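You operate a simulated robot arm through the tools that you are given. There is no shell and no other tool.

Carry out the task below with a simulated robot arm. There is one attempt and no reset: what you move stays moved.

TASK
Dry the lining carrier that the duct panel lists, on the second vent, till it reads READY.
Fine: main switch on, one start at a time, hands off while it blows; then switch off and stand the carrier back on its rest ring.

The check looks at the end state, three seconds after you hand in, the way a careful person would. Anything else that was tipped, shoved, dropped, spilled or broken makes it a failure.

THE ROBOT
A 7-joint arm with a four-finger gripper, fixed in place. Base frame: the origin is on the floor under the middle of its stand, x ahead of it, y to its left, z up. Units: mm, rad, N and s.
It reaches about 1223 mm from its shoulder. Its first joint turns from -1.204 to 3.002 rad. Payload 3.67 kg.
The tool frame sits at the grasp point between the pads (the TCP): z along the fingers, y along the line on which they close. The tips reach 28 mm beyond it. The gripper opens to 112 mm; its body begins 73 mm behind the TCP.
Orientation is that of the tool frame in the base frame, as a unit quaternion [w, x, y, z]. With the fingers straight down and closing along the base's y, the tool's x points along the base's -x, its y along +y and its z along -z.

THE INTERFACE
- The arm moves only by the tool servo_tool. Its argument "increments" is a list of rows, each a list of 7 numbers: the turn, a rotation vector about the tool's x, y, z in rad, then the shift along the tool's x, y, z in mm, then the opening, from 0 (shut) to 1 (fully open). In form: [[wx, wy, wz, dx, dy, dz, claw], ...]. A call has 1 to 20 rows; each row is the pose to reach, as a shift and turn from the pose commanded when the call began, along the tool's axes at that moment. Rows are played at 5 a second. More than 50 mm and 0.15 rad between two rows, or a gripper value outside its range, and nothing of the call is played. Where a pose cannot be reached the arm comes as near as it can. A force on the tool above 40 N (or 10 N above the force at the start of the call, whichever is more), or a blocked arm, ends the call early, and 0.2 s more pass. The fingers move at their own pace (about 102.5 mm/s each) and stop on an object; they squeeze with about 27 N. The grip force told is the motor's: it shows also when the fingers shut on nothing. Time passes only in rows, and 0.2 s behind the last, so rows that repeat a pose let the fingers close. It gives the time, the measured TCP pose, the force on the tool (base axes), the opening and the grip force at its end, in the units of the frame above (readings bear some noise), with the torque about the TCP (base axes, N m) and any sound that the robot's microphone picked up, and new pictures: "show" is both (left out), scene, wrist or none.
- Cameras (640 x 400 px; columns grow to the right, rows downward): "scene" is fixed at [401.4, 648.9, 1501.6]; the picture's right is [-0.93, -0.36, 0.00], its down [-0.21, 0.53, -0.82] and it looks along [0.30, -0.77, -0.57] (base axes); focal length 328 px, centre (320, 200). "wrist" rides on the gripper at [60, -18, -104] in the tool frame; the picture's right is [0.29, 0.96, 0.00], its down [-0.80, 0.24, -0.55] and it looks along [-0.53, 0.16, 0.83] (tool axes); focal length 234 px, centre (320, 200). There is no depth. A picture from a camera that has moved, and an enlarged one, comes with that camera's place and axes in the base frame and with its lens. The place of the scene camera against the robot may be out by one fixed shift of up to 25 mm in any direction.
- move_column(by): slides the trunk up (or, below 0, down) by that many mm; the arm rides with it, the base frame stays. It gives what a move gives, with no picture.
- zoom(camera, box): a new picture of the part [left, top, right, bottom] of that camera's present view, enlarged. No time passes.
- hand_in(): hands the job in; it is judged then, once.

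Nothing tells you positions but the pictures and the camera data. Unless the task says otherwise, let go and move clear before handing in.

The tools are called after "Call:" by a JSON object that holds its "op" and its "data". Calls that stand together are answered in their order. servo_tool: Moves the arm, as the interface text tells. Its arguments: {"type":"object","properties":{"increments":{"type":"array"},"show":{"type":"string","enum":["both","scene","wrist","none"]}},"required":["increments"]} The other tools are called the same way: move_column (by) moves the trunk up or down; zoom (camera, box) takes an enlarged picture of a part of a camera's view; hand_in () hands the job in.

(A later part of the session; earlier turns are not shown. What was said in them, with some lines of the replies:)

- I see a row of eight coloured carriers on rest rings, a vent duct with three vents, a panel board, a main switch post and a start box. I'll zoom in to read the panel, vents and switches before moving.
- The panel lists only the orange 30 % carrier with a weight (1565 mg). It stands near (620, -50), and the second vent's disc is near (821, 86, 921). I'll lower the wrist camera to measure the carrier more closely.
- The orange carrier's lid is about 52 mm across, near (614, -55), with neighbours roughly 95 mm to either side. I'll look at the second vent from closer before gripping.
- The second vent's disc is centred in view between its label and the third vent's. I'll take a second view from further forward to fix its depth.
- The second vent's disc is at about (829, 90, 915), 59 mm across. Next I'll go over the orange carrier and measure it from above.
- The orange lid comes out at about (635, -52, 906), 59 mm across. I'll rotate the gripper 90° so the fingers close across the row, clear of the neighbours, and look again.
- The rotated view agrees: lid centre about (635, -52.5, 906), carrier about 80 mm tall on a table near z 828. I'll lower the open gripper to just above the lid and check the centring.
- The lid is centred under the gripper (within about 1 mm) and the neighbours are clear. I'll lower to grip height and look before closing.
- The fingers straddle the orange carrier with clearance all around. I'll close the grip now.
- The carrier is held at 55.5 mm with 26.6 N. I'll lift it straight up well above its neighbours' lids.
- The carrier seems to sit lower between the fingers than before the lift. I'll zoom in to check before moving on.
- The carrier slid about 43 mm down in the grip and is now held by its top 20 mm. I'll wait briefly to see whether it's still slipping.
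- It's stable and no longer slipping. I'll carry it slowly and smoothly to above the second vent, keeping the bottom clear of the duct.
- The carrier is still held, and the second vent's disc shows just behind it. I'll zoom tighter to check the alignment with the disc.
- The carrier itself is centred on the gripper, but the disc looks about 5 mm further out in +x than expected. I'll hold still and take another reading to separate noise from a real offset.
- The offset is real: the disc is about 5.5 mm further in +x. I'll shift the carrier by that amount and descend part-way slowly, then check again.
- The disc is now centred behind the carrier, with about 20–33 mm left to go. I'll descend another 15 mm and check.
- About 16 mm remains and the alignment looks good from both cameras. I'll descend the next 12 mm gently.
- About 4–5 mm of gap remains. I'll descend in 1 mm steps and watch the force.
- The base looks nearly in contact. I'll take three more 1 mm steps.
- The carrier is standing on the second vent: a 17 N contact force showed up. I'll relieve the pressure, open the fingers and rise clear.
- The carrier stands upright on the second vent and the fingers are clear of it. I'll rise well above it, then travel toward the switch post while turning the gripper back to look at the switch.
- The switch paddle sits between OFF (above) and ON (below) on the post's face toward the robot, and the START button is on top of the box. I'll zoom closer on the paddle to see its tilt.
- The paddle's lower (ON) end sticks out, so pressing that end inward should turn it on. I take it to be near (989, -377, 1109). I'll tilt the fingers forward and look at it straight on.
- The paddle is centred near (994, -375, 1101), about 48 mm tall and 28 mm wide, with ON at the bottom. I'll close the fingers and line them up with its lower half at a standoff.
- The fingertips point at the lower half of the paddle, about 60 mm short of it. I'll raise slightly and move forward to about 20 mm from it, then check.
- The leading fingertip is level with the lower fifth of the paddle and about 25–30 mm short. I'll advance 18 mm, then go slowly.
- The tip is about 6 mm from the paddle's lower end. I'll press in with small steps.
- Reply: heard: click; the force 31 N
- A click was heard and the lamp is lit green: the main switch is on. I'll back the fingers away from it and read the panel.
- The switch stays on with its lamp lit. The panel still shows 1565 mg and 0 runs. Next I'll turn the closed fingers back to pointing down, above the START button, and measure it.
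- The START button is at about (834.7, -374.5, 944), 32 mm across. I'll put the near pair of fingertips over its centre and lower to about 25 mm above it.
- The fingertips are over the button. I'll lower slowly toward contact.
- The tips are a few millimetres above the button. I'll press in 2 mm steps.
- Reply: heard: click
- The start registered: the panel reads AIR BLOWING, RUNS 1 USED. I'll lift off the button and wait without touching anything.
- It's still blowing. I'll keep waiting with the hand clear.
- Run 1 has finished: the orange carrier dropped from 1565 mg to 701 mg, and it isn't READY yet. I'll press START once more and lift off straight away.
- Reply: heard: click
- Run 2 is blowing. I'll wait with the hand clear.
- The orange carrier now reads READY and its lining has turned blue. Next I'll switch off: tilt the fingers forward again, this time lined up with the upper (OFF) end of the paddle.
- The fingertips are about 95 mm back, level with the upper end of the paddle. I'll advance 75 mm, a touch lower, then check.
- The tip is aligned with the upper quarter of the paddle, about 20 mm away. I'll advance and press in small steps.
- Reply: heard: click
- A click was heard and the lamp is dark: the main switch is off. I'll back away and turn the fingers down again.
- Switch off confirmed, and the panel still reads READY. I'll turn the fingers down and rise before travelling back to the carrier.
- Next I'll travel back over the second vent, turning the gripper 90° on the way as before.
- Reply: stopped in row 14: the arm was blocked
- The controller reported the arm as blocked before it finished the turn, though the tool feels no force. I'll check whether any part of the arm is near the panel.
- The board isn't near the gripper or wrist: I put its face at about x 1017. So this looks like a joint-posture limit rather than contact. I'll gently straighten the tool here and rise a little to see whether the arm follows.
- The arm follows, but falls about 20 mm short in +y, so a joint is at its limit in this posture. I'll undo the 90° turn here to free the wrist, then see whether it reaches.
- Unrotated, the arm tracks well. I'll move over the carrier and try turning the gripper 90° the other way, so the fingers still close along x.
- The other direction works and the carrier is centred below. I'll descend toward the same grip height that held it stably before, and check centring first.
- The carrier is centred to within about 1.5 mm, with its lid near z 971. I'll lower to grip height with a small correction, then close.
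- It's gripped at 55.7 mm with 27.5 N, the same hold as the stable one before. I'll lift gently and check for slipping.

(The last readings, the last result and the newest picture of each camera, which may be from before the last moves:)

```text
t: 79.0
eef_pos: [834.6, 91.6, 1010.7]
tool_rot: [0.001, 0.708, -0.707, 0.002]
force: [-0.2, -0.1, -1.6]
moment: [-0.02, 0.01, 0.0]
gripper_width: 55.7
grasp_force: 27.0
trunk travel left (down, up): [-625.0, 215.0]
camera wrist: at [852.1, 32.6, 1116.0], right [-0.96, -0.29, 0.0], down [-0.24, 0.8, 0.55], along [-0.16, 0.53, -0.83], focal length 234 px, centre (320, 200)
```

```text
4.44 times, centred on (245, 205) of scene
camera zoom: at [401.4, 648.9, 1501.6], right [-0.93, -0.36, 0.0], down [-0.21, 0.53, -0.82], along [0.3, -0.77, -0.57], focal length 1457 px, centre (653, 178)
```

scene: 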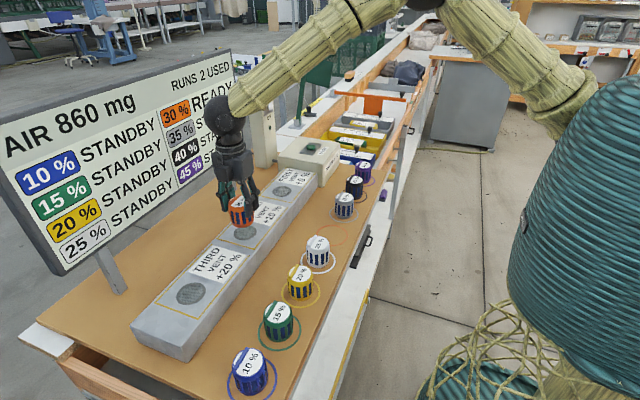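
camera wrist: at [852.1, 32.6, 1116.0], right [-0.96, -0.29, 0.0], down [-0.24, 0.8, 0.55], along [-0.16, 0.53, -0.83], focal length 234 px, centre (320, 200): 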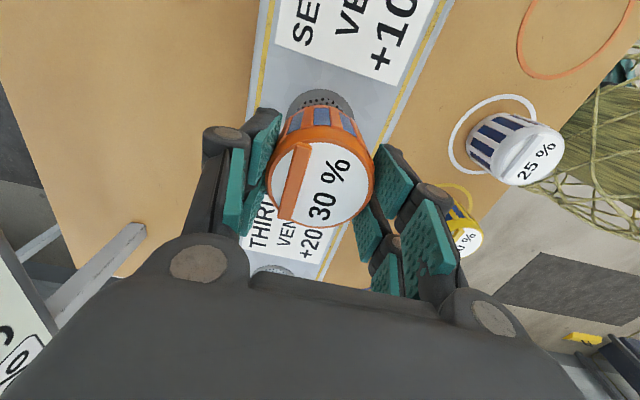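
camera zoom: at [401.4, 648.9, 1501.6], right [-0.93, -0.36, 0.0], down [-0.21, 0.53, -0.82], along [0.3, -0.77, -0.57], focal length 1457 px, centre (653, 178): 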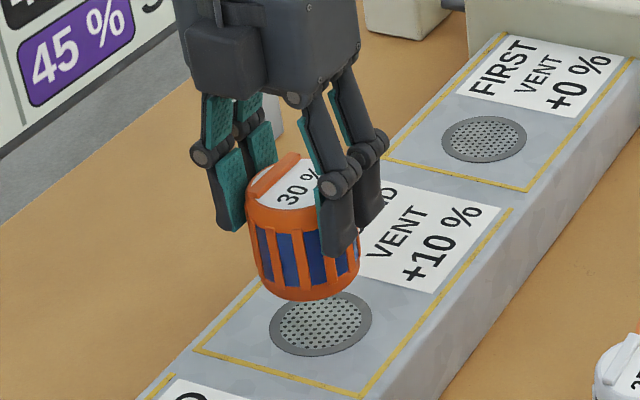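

No slip this time. I'll carry it slowly back over its orange rest ring, raising it slightly to clear the other lids.

Call:
{"op": "servo_tool", "data": {"increments": [[0, 0, 0, 2, 3, -4, 0.3], [0, 0, 0, 7, 10, -10, 0.3], [0, 0, 0, 15, 21, -16, 0.3], [0, 0, 0, 24, 33, -22, 0.3], [0, 0, 0, 33, 46, -25, 0.3], [0, 0, 0, 42, 58, -25, 0.3], [0, 0, 0, 51, 71, -25, 0.3], [0, 0, 0, 60, 83, -25, 0.3], [0, 0, 0, 70, 96, -25, 0.3], [0, 0, 0, 79, 109, -25, 0.3], [0, 0, 0, 88, 121, -25, 0.3], [0, 0, 0, 97, 134, -25, 0.3], [0, 0, 0, 106, 146, -25, 0.3], [0, 0, 0, 115, 159, -25, 0.3], [0, 0, 0, 125, 172, -25, 0.3], [0, 0, 0, 134, 185, -25, 0.3], [0, 0, 0, 141, 194, -25, 0.3], [0, 0, 0, 144.3, 198.9, -25, 0.3], [0, 0, 0, 144.3, 198.9, -25, 0.3]], "show": "both"}}

Call:
{"op": "zoom", "data": {"camera": "wrist", "box": [200, 40, 440, 240]}}

Call:
{"op": "zoom", "data": {"camera": "scene", "box": [270, 150, 390, 270]}}

```text
t: 83.0
eef_pos: [634.9, -51.7, 1036.3]
tool_rot: [-0.001, -0.707, 0.707, -0.001]
force: [-0.4, -0.4, -1.2]
moment: [0.02, 0.02, 0.01]
gripper_width: 55.6
grasp_force: 26.8
trunk travel left (down, up): [-625.0, 215.0]
camera wrist: at [653.3, -110.7, 1140.8], right [-0.96, -0.29, 0.0], down [-0.24, 0.8, 0.55], along [-0.16, 0.53, -0.83], focal length 234 px, centre (320, 200)
```

scene: 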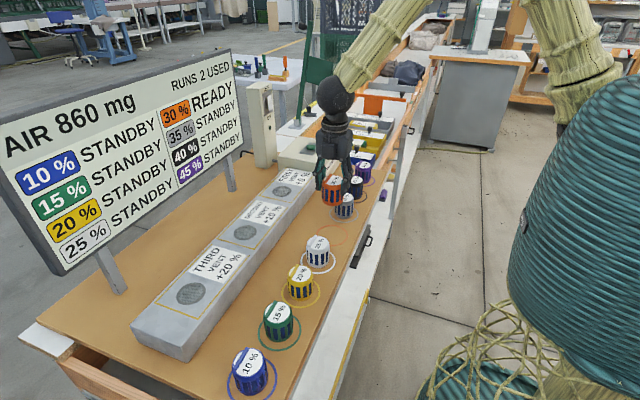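
wrist: 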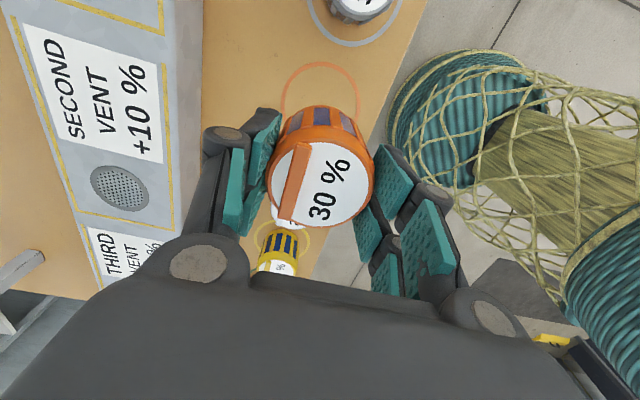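

```text
2.00 times, centred on (320, 140) of wrist
camera zoom: at [653.3, -110.7, 1140.8], right [-0.96, -0.29, 0.0], down [-0.24, 0.8, 0.55], along [-0.16, 0.53, -0.83], focal length 468 px, centre (320, 320)
```

zoom: 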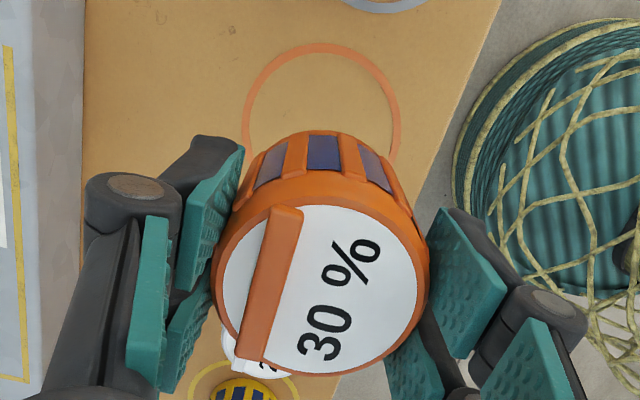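

```text
3.33 times, centred on (330, 210) of scene
camera zoom: at [401.4, 648.9, 1501.6], right [-0.93, -0.36, 0.0], down [-0.21, 0.53, -0.82], along [0.3, -0.77, -0.57], focal length 1092 px, centre (287, 167)
```

zoom: 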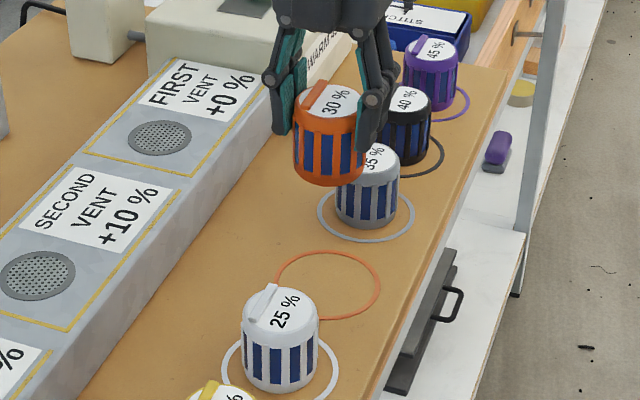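

The ring is centred under the carrier in view. I estimate the table at about z 846, so contact should come near TCP z 917. I'll descend to 950 first.

Call:
{"op": "servo_tool", "data": {"increments": [[0, 0, 0, 0, 0, 4, 0.3], [0, 0, 0, 0, 0, 14, 0.3], [0, 0, 0, 0, 0, 26, 0.3], [0, 0, 0, 0, 0, 38, 0.3], [0, 0, 0, 0, 0, 50, 0.3], [0, 0, 0, 0, 0, 62, 0.3], [0, 0, 0, 0, 0, 74, 0.3], [0, 0, 0, 0, 0, 82, 0.3], [0, 0, 0, 0, 0, 85.5, 0.3], [0, 0, 0, 0, 0, 85.5, 0.3]], "show": "both"}}

Call:
{"op": "zoom", "data": {"camera": "wrist", "box": [200, 40, 440, 240]}}

Call:
{"op": "zoom", "data": {"camera": "scene", "box": [290, 180, 370, 260]}}

```text
t: 85.2
eef_pos: [634.2, -53.8, 950.1]
tool_rot: [0.001, 0.708, -0.706, 0.001]
force: [0.4, -0.6, -1.5]
moment: [0.03, -0.03, -0.01]
gripper_width: 55.8
grasp_force: 26.7
trunk travel left (down, up): [-625.0, 215.0]
camera wrist: at [652.1, -112.2, 1054.5], right [-0.96, -0.29, 0.0], down [-0.24, 0.8, 0.55], along [-0.16, 0.53, -0.83], focal length 234 px, centre (320, 200)
```

scene: 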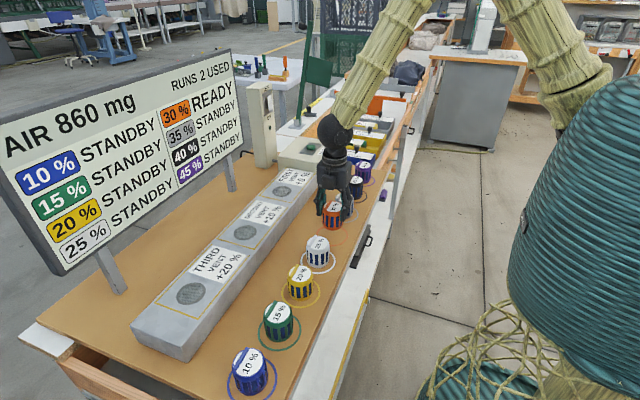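
wrist: 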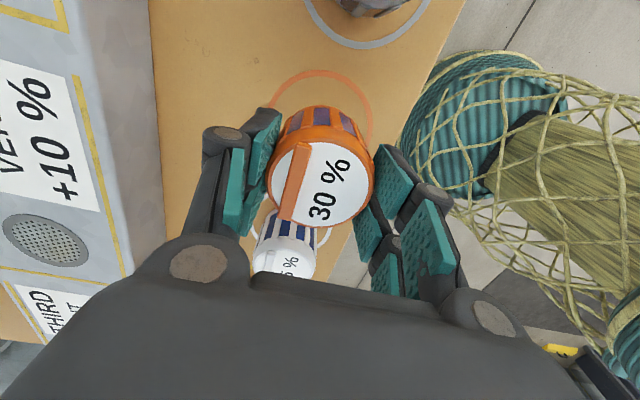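

```text
2.00 times, centred on (320, 140) of wrist
camera zoom: at [652.1, -112.2, 1054.5], right [-0.96, -0.29, 0.0], down [-0.24, 0.8, 0.55], along [-0.16, 0.53, -0.83], focal length 468 px, centre (320, 320)
```

zoom: 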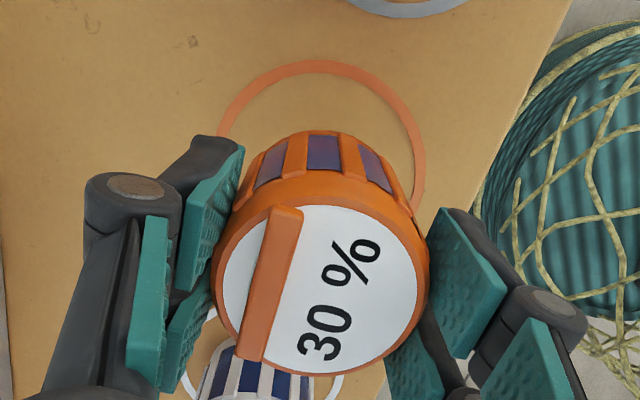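

```text
5.00 times, centred on (330, 220) of scene
camera zoom: at [401.4, 648.9, 1501.6], right [-0.93, -0.36, 0.0], down [-0.21, 0.53, -0.82], along [0.3, -0.77, -0.57], focal length 1639 px, centre (270, 100)
```

zoom: 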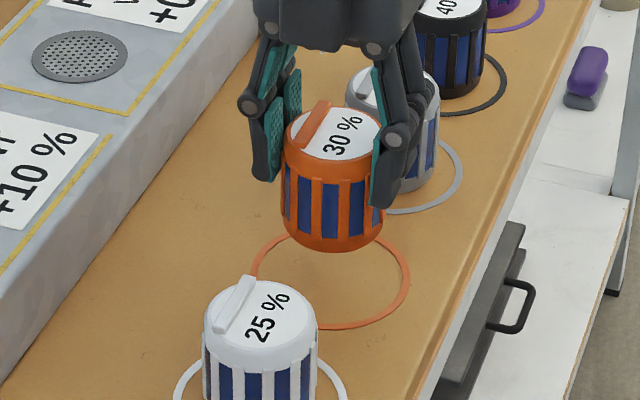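

The ring is still centred and the gap looks like 33–41 mm. I'll descend another 24 mm.

Call:
{"op": "servo_tool", "data": {"increments": [[0, 0, 0, 0, 0, 3, 0.3], [0, 0, 0, 0, 0, 9, 0.3], [0, 0, 0, 0, 0, 15, 0.3], [0, 0, 0, 0, 0, 21, 0.3], [0, 0, 0, 0, 0, 24, 0.3], [0, 0, 0, 0, 0, 24, 0.3]], "show": "both"}}

Call:
{"op": "zoom", "data": {"camera": "wrist", "box": [200, 40, 440, 240]}}

Call:
{"op": "zoom", "data": {"camera": "scene", "box": [290, 180, 370, 260]}}

```text
t: 86.6
eef_pos: [636.4, -52.9, 926.1]
tool_rot: [0.001, 0.707, -0.707, 0.001]
force: [0.0, 1.0, -0.9]
moment: [0.02, 0.01, -0.02]
gripper_width: 55.5
grasp_force: 27.3
trunk travel left (down, up): [-625.0, 215.0]
camera wrist: at [652.3, -111.9, 1031.2], right [-0.96, -0.29, 0.0], down [-0.24, 0.8, 0.55], along [-0.16, 0.53, -0.83], focal length 234 px, centre (320, 200)
```

scene: 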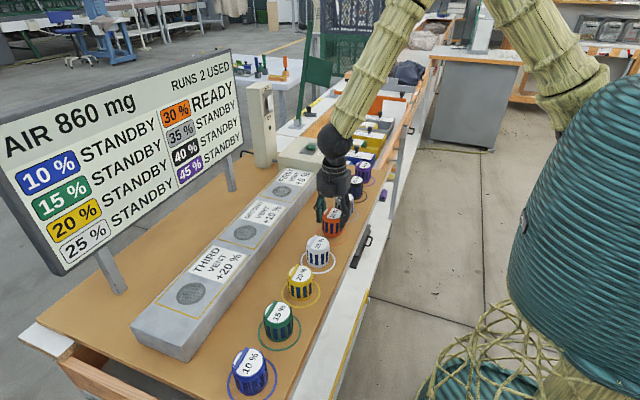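
wrist: 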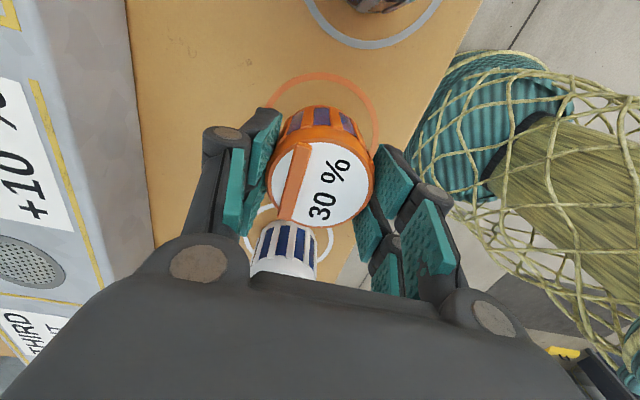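

```text
2.00 times, centred on (320, 140) of wrist
camera zoom: at [652.3, -111.9, 1031.2], right [-0.96, -0.29, 0.0], down [-0.24, 0.8, 0.55], along [-0.16, 0.53, -0.83], focal length 468 px, centre (320, 320)
```

zoom: 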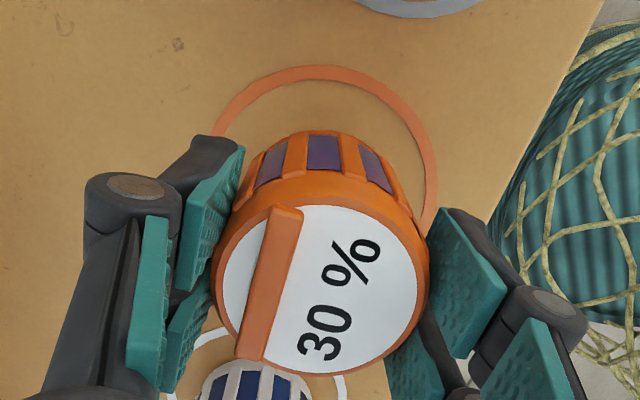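

```text
5.00 times, centred on (330, 220) of scene
camera zoom: at [401.4, 648.9, 1501.6], right [-0.93, -0.36, 0.0], down [-0.21, 0.53, -0.82], along [0.3, -0.77, -0.57], focal length 1639 px, centre (270, 100)
```

zoom: 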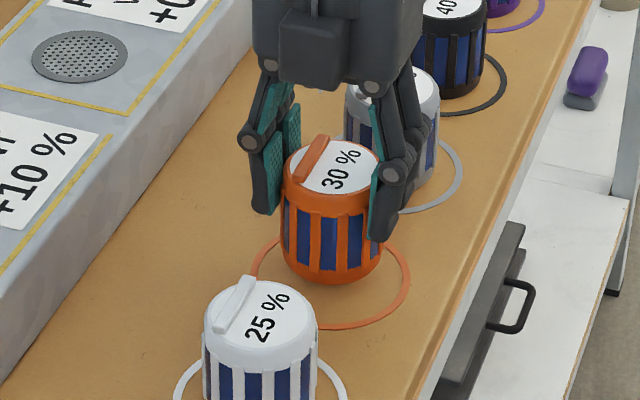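

Roughly 10–18 mm remains. I'll continue down in small steps and watch the force.

Call:
{"op": "servo_tool", "data": {"increments": [[0, 0, 0, 0, 0, 2, 0.3], [0, 0, 0, 0, 0, 4, 0.3], [0, 0, 0, 0, 0, 6, 0.3], [0, 0, 0, 0, 0, 8, 0.3], [0, 0, 0, 0, 0, 8, 0.3]], "show": "both"}}

Call:
{"op": "zoom", "data": {"camera": "wrist", "box": [260, 80, 380, 160]}}

Call:
{"op": "zoom", "data": {"camera": "scene", "box": [290, 180, 370, 260]}}

```text
t: 87.8
eef_pos: [636.4, -52.8, 917.0]
tool_rot: [0.0, 0.707, -0.707, 0.002]
force: [0.4, 0.5, -1.4]
moment: [0.02, 0.02, 0.0]
gripper_width: 55.7
grasp_force: 27.1
trunk travel left (down, up): [-625.0, 215.0]
camera wrist: at [652.8, -111.5, 1022.8], right [-0.96, -0.29, 0.0], down [-0.24, 0.8, 0.55], along [-0.16, 0.53, -0.83], focal length 234 px, centre (320, 200)
```

scene: 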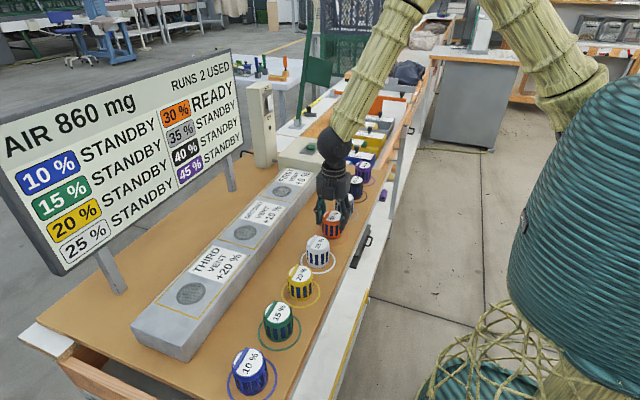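
wrist: 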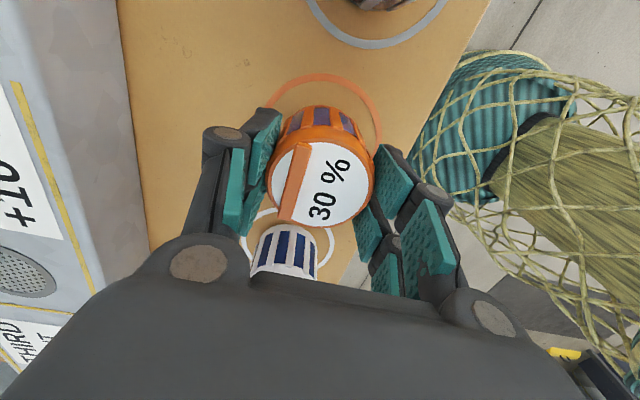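

```text
5.00 times, centred on (320, 120) of wrist
camera zoom: at [652.8, -111.5, 1022.8], right [-0.96, -0.29, 0.0], down [-0.24, 0.8, 0.55], along [-0.16, 0.53, -0.83], focal length 1171 px, centre (320, 600)
```

zoom: 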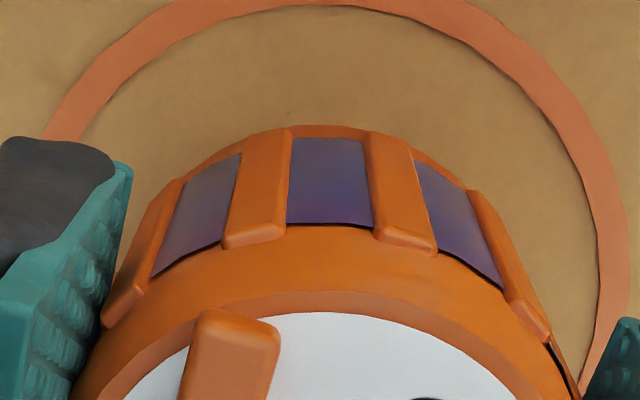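

```text
5.00 times, centred on (330, 220) of scene
camera zoom: at [401.4, 648.9, 1501.6], right [-0.93, -0.36, 0.0], down [-0.21, 0.53, -0.82], along [0.3, -0.77, -0.57], focal length 1639 px, centre (270, 100)
```

zoom: 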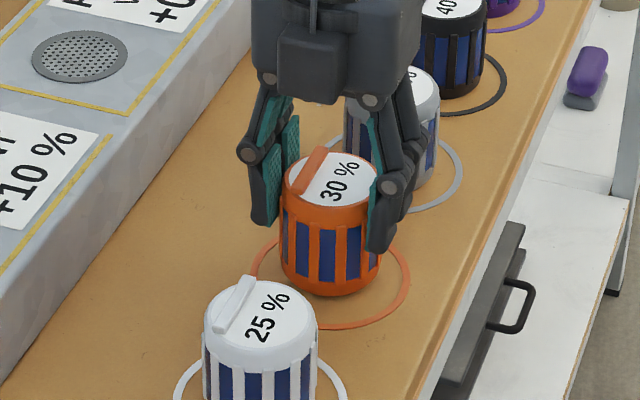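

Not in contact yet, and the ring is evenly spaced around the base. I'll continue in 1.5 mm steps.

Call:
{"op": "servo_tool", "data": {"increments": [[0, 0, 0, 0, 0, 1.5, 0.3], [0, 0, 0, 0, 0, 3, 0.3], [0, 0, 0, 0, 0, 4.5, 0.3], [0, 0, 0, 0, 0, 4.5, 0.3]], "show": "scene"}}

Call:
{"op": "zoom", "data": {"camera": "scene", "box": [290, 180, 370, 260]}}

```text
t: 88.8
eef_pos: [635.5, -55.0, 914.4]
tool_rot: [0.001, 0.709, -0.706, 0.001]
force: [-0.7, 0.4, -1.2]
moment: [0.01, 0.01, -0.01]
gripper_width: 55.5
grasp_force: 27.4
trunk travel left (down, up): [-625.0, 215.0]
```

scene: 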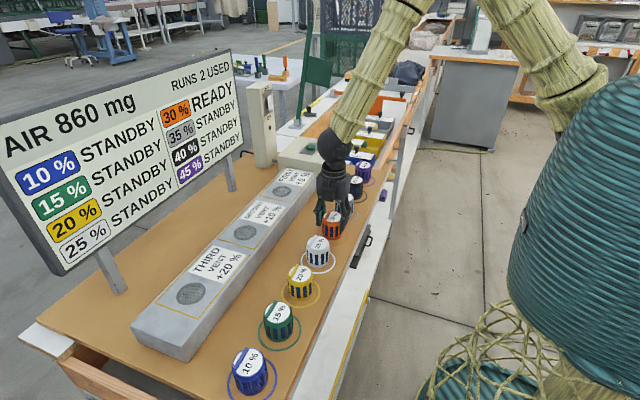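

```text
5.00 times, centred on (330, 220) of scene
camera zoom: at [401.4, 648.9, 1501.6], right [-0.93, -0.36, 0.0], down [-0.21, 0.53, -0.82], along [0.3, -0.77, -0.57], focal length 1639 px, centre (270, 100)
```

zoom: 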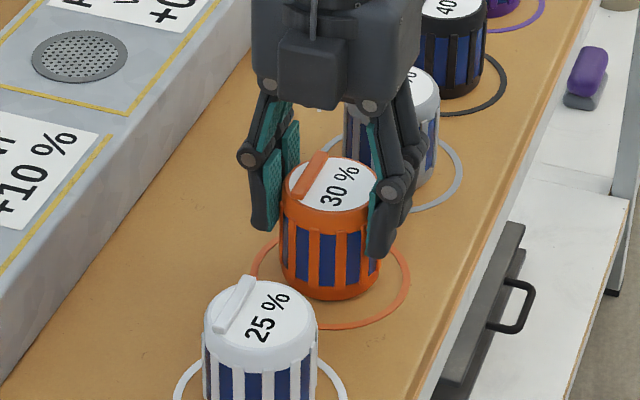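

A few more millimetres to go. I'll continue in 1 mm steps.

Call:
{"op": "servo_tool", "data": {"increments": [[0, 0, 0, 0, 0, 1, 0.3], [0, 0, 0, 0, 0, 2, 0.3], [0, 0, 0, 0, 0, 3, 0.3], [0, 0, 0, 0, 0, 3, 0.3]], "show": "scene"}}

Call:
{"op": "zoom", "data": {"camera": "scene", "box": [290, 180, 370, 260]}}

```text
t: 89.8
eef_pos: [635.0, -53.7, 910.8]
tool_rot: [0.001, 0.708, -0.706, 0.001]
force: [0.3, -0.4, -0.5]
moment: [0.03, 0.01, 0.0]
gripper_width: 55.5
grasp_force: 27.0
trunk travel left (down, up): [-625.0, 215.0]
```

scene: 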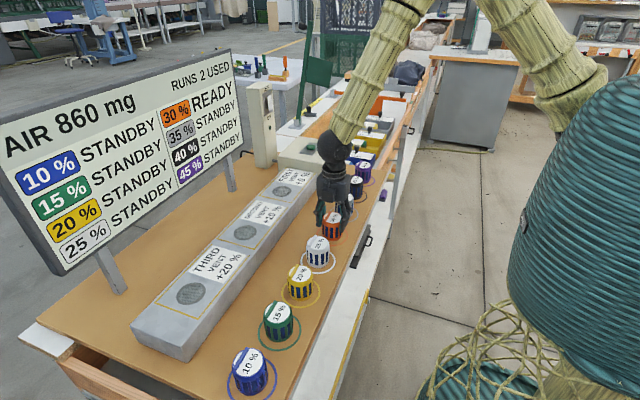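

```text
5.00 times, centred on (330, 220) of scene
camera zoom: at [401.4, 648.9, 1501.6], right [-0.93, -0.36, 0.0], down [-0.21, 0.53, -0.82], along [0.3, -0.77, -0.57], focal length 1639 px, centre (270, 100)
```

zoom: 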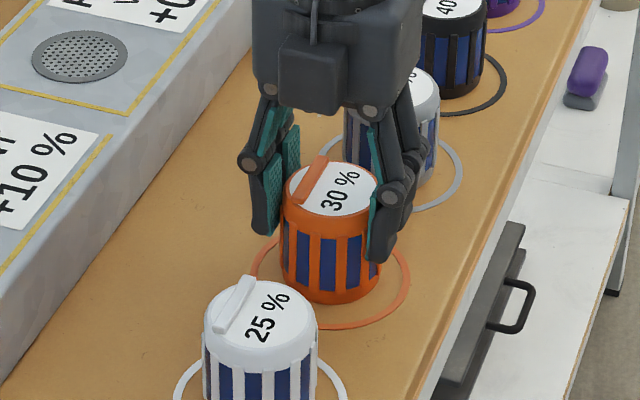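

Call:
{"op": "servo_tool", "data": {"increments": [[0, 0, 0, 0, 0, 1, 0.3], [0, 0, 0, 0, 0, 2, 0.3], [0, 0, 0, 0, 0, 2, 0.3]], "show": "both"}}

Call:
{"op": "zoom", "data": {"camera": "scene", "box": [290, 180, 370, 260]}}

Call:
{"op": "zoom", "data": {"camera": "wrist", "box": [200, 40, 440, 240]}}

```text
t: 90.6
eef_pos: [636.3, -53.5, 909.3]
tool_rot: [-0.001, -0.707, 0.708, -0.003]
force: [0.3, -2.9, 22.3]
moment: [-0.17, -0.01, -0.02]
gripper_width: 55.7
grasp_force: 27.0
trunk travel left (down, up): [-625.0, 215.0]
camera wrist: at [652.3, -112.2, 1015.4], right [-0.96, -0.29, 0.0], down [-0.24, 0.8, 0.55], along [-0.16, 0.53, -0.83], focal length 234 px, centre (320, 200)
```

scene: 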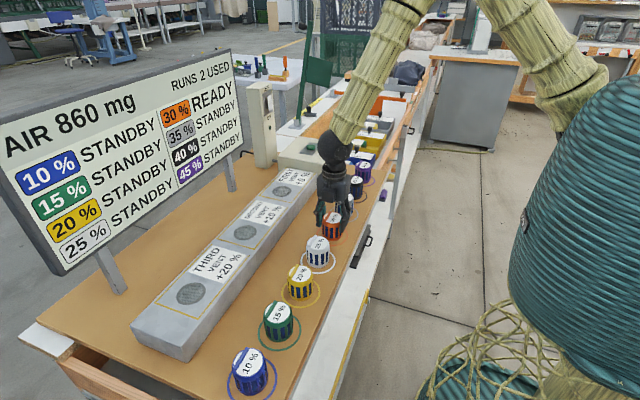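
wrist: 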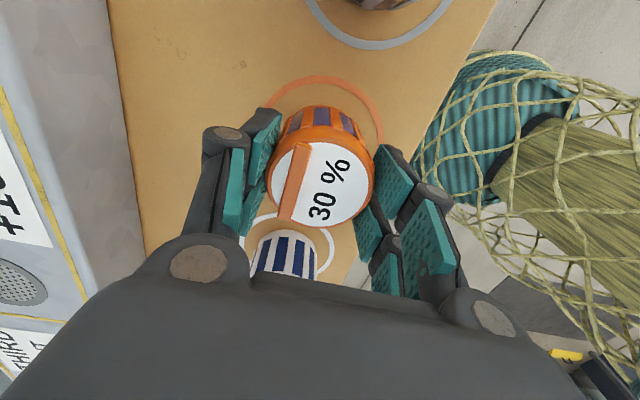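

```text
5.00 times, centred on (330, 220) of scene
camera zoom: at [401.4, 648.9, 1501.6], right [-0.93, -0.36, 0.0], down [-0.21, 0.53, -0.82], along [0.3, -0.77, -0.57], focal length 1639 px, centre (270, 100)
```

zoom: 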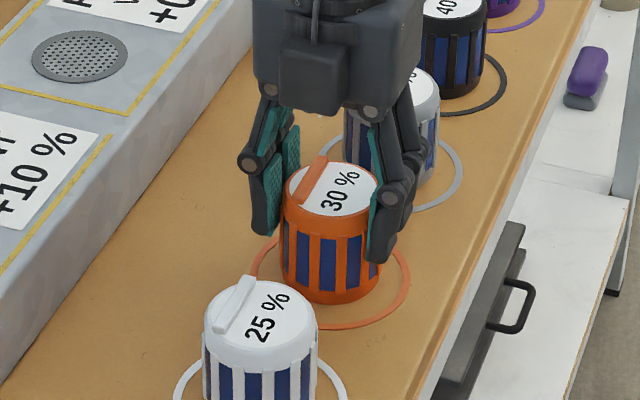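

```text
2.00 times, centred on (320, 140) of wrist
camera zoom: at [652.3, -112.2, 1015.4], right [-0.96, -0.29, 0.0], down [-0.24, 0.8, 0.55], along [-0.16, 0.53, -0.83], focal length 468 px, centre (320, 320)
```

zoom: 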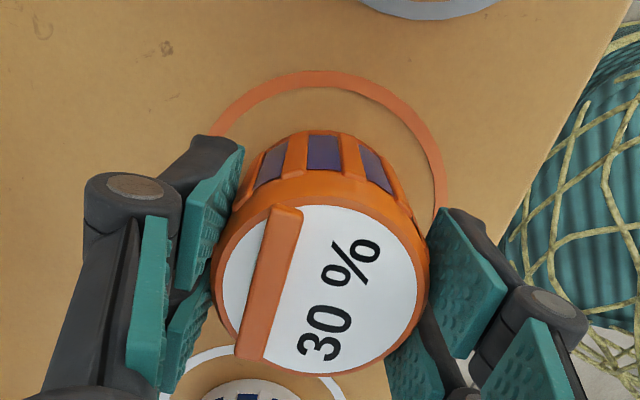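

The carrier is on the table inside its orange ring, with a 22 N contact force. I'll relieve the pressure and open the fingers.

Call:
{"op": "servo_tool", "data": {"increments": [[0, 0, 0, 0, 0, -1, 0.3], [0, 0, 0, 0, 0, -1.5, 0.45], [0, 0, 0, 0, 0, -1.5, 0.7], [0, 0, 0, 0, 0, -1.5, 0.9], [0, 0, 0, 0, 0, -1.5, 0.9]], "show": "both"}}

Call:
{"op": "zoom", "data": {"camera": "scene", "box": [290, 180, 370, 260]}}

Call:
{"op": "zoom", "data": {"camera": "wrist", "box": [200, 40, 440, 240]}}

```text
t: 91.8
eef_pos: [635.8, -53.3, 910.2]
tool_rot: [0.001, 0.708, -0.706, 0.001]
force: [-0.8, -0.4, -0.4]
moment: [0.03, -0.01, -0.03]
gripper_width: 100.9
grasp_force: 0.0
trunk travel left (down, up): [-625.0, 215.0]
camera wrist: at [653.0, -111.6, 1015.2], right [-0.96, -0.29, 0.0], down [-0.24, 0.8, 0.55], along [-0.16, 0.53, -0.83], focal length 234 px, centre (320, 200)
```

scene: 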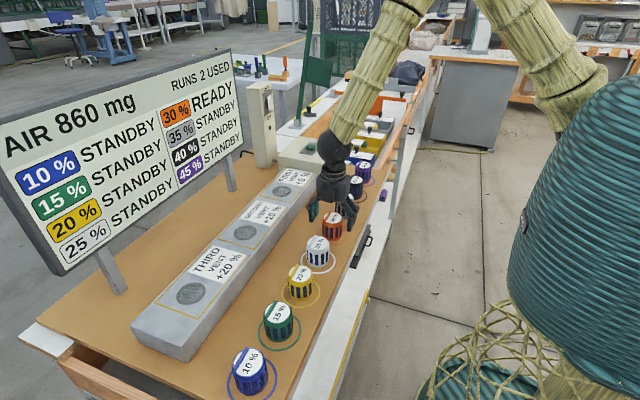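
wrist: 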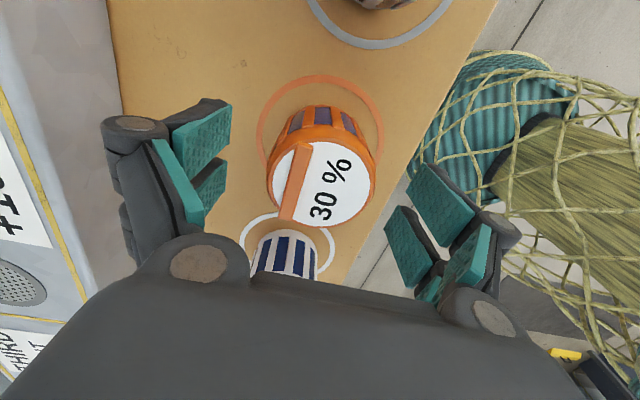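

```text
5.00 times, centred on (330, 220) of scene
camera zoom: at [401.4, 648.9, 1501.6], right [-0.93, -0.36, 0.0], down [-0.21, 0.53, -0.82], along [0.3, -0.77, -0.57], focal length 1639 px, centre (270, 100)
```

zoom: 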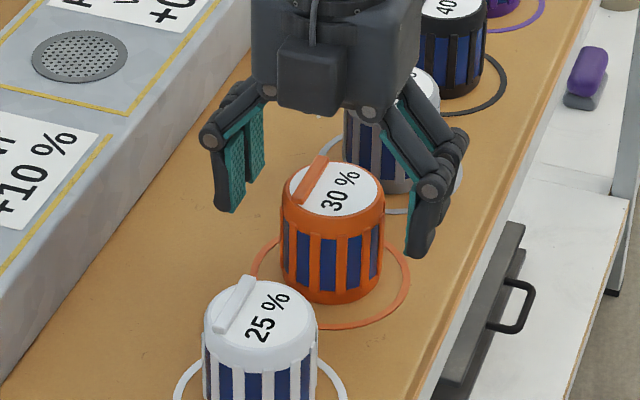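

```text
2.00 times, centred on (320, 140) of wrist
camera zoom: at [653.0, -111.6, 1015.2], right [-0.96, -0.29, 0.0], down [-0.24, 0.8, 0.55], along [-0.16, 0.53, -0.83], focal length 468 px, centre (320, 320)
```

zoom: 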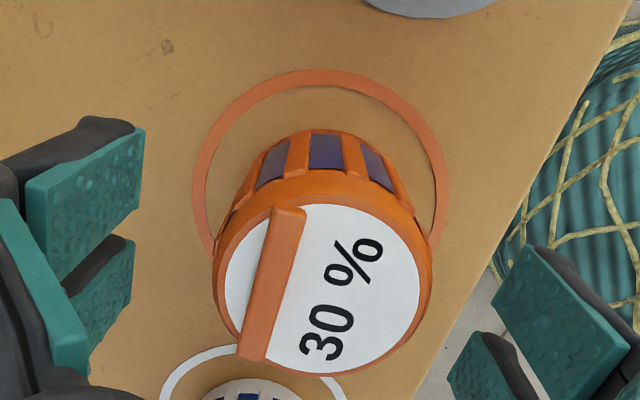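

The carrier is standing upright and centred in its ring. I'll rise straight up and clear.

Call:
{"op": "servo_tool", "data": {"increments": [[0, 0, 0, 0, 0, -10, 0.9], [0, 0, 0, 0, 0, -35, 0.9], [0, 0, 0, 0, 0, -70, 0.9], [0, 0, 0, 0, 0, -110, 0.9], [0, 0, 0, 0, 0, -150, 0.9], [0, 0, 0, 0, 0, -190, 0.9], [0, 0, 0, 0, 0, -230, 0.9], [0, 0, 0, 0, 0, -260, 0.9], [0, 0, 0, 0, 0, -260, 0.9], [0, 0, 0, 0, 0, -260, 0.9]], "show": "both"}}

Call:
{"op": "zoom", "data": {"camera": "scene", "box": [200, 60, 400, 260]}}

Call:
{"op": "zoom", "data": {"camera": "scene", "box": [0, 40, 260, 280]}}

Call:
{"op": "zoom", "data": {"camera": "scene", "box": [245, 75, 305, 135]}}

```text
t: 94.0
eef_pos: [635.0, -53.4, 1170.7]
tool_rot: [0.001, 0.708, -0.706, 0.001]
force: [0.1, 0.3, 0.5]
moment: [0.0, 0.0, 0.03]
gripper_width: 100.5
grasp_force: 0.0
trunk travel left (down, up): [-625.0, 215.0]
camera wrist: at [652.6, -112.1, 1275.2], right [-0.96, -0.29, 0.0], down [-0.24, 0.8, 0.55], along [-0.16, 0.53, -0.83], focal length 234 px, centre (320, 200)
```

scene: 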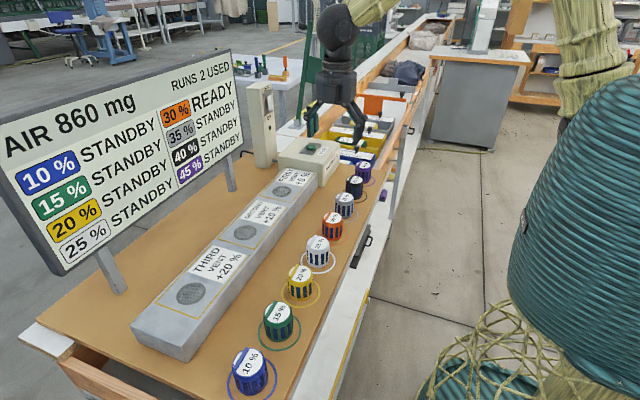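
wrist: 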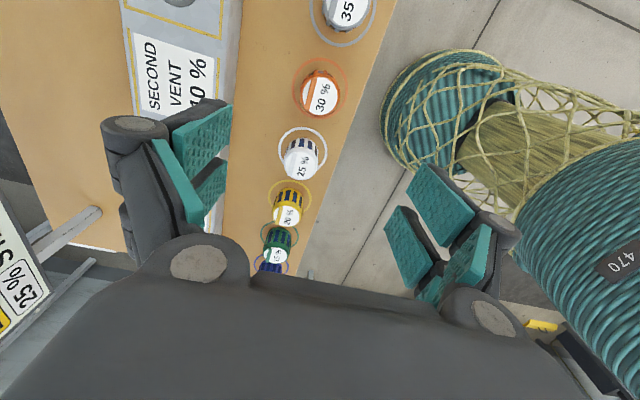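

```text
2.00 times, centred on (300, 160) of scene
camera zoom: at [401.4, 648.9, 1501.6], right [-0.93, -0.36, 0.0], down [-0.21, 0.53, -0.82], along [0.3, -0.77, -0.57], focal length 656 px, centre (360, 280)
```

zoom: 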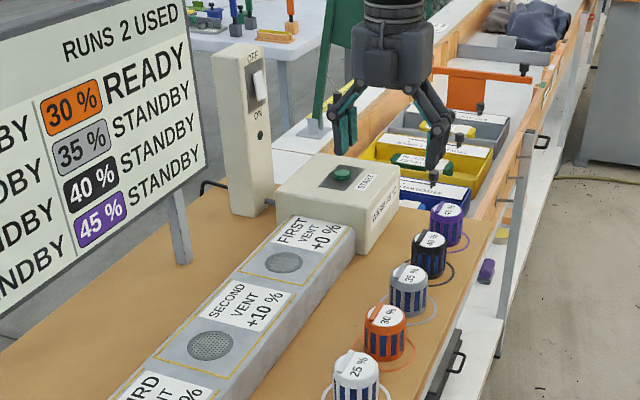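

```text
1.67 times, centred on (130, 160) of scene
camera zoom: at [401.4, 648.9, 1501.6], right [-0.93, -0.36, 0.0], down [-0.21, 0.53, -0.82], along [0.3, -0.77, -0.57], focal length 546 px, centre (637, 267)
```

zoom: 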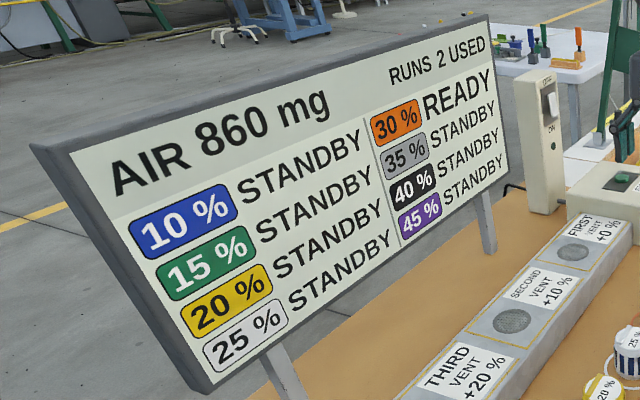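

```text
6.67 times, centred on (275, 105) of scene
camera zoom: at [401.4, 648.9, 1501.6], right [-0.93, -0.36, 0.0], down [-0.21, 0.53, -0.82], along [0.3, -0.77, -0.57], focal length 2185 px, centre (620, 833)
```

zoom: 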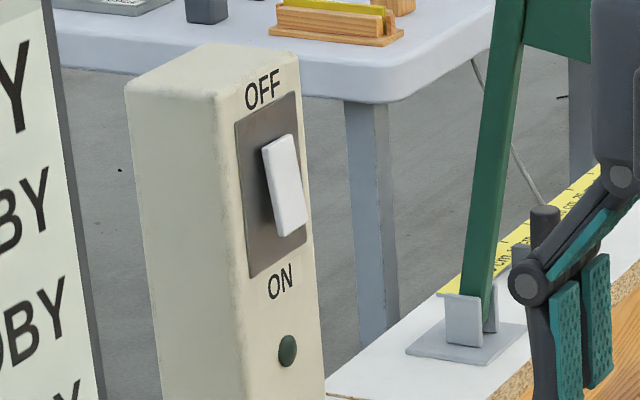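

The orange 30 % carrier is back on its rest ring, and the panel reads READY after 2 runs. The main switch is off with its lamp dark, the other carriers are undisturbed, and the hand is clear. I'm handing in now.

Call:
{"op": "hand_in", "data": {}}

```text
The job is handed in.
```

The orange 30 % carrier, the only one the panel listed with a weight, now reads READY. It took two runs on the second vent: the first brought it from 1565 mg to 701 mg, and the second finished it.

- **Starts:** I pressed START once per run, and the hand stayed clear while the air was blowing.
- **End state:** the main switch is off with its lamp dark. The carrier stands upright and centred in its orange rest ring. The gripper is open and raised well above it.
- **Slip:** on the first lift the carrier slid about 40 mm down in the grip, then held. I saw no damage.
- **Blocked move:** the arm stopped once on the way back to the vent. I found no contact and took it for a joint limit, so I turned the gripper the other way and carried on.

I saw no other carrier or part of the bench moved in the last pictures. I handed the job in; the result of the check was not shown.
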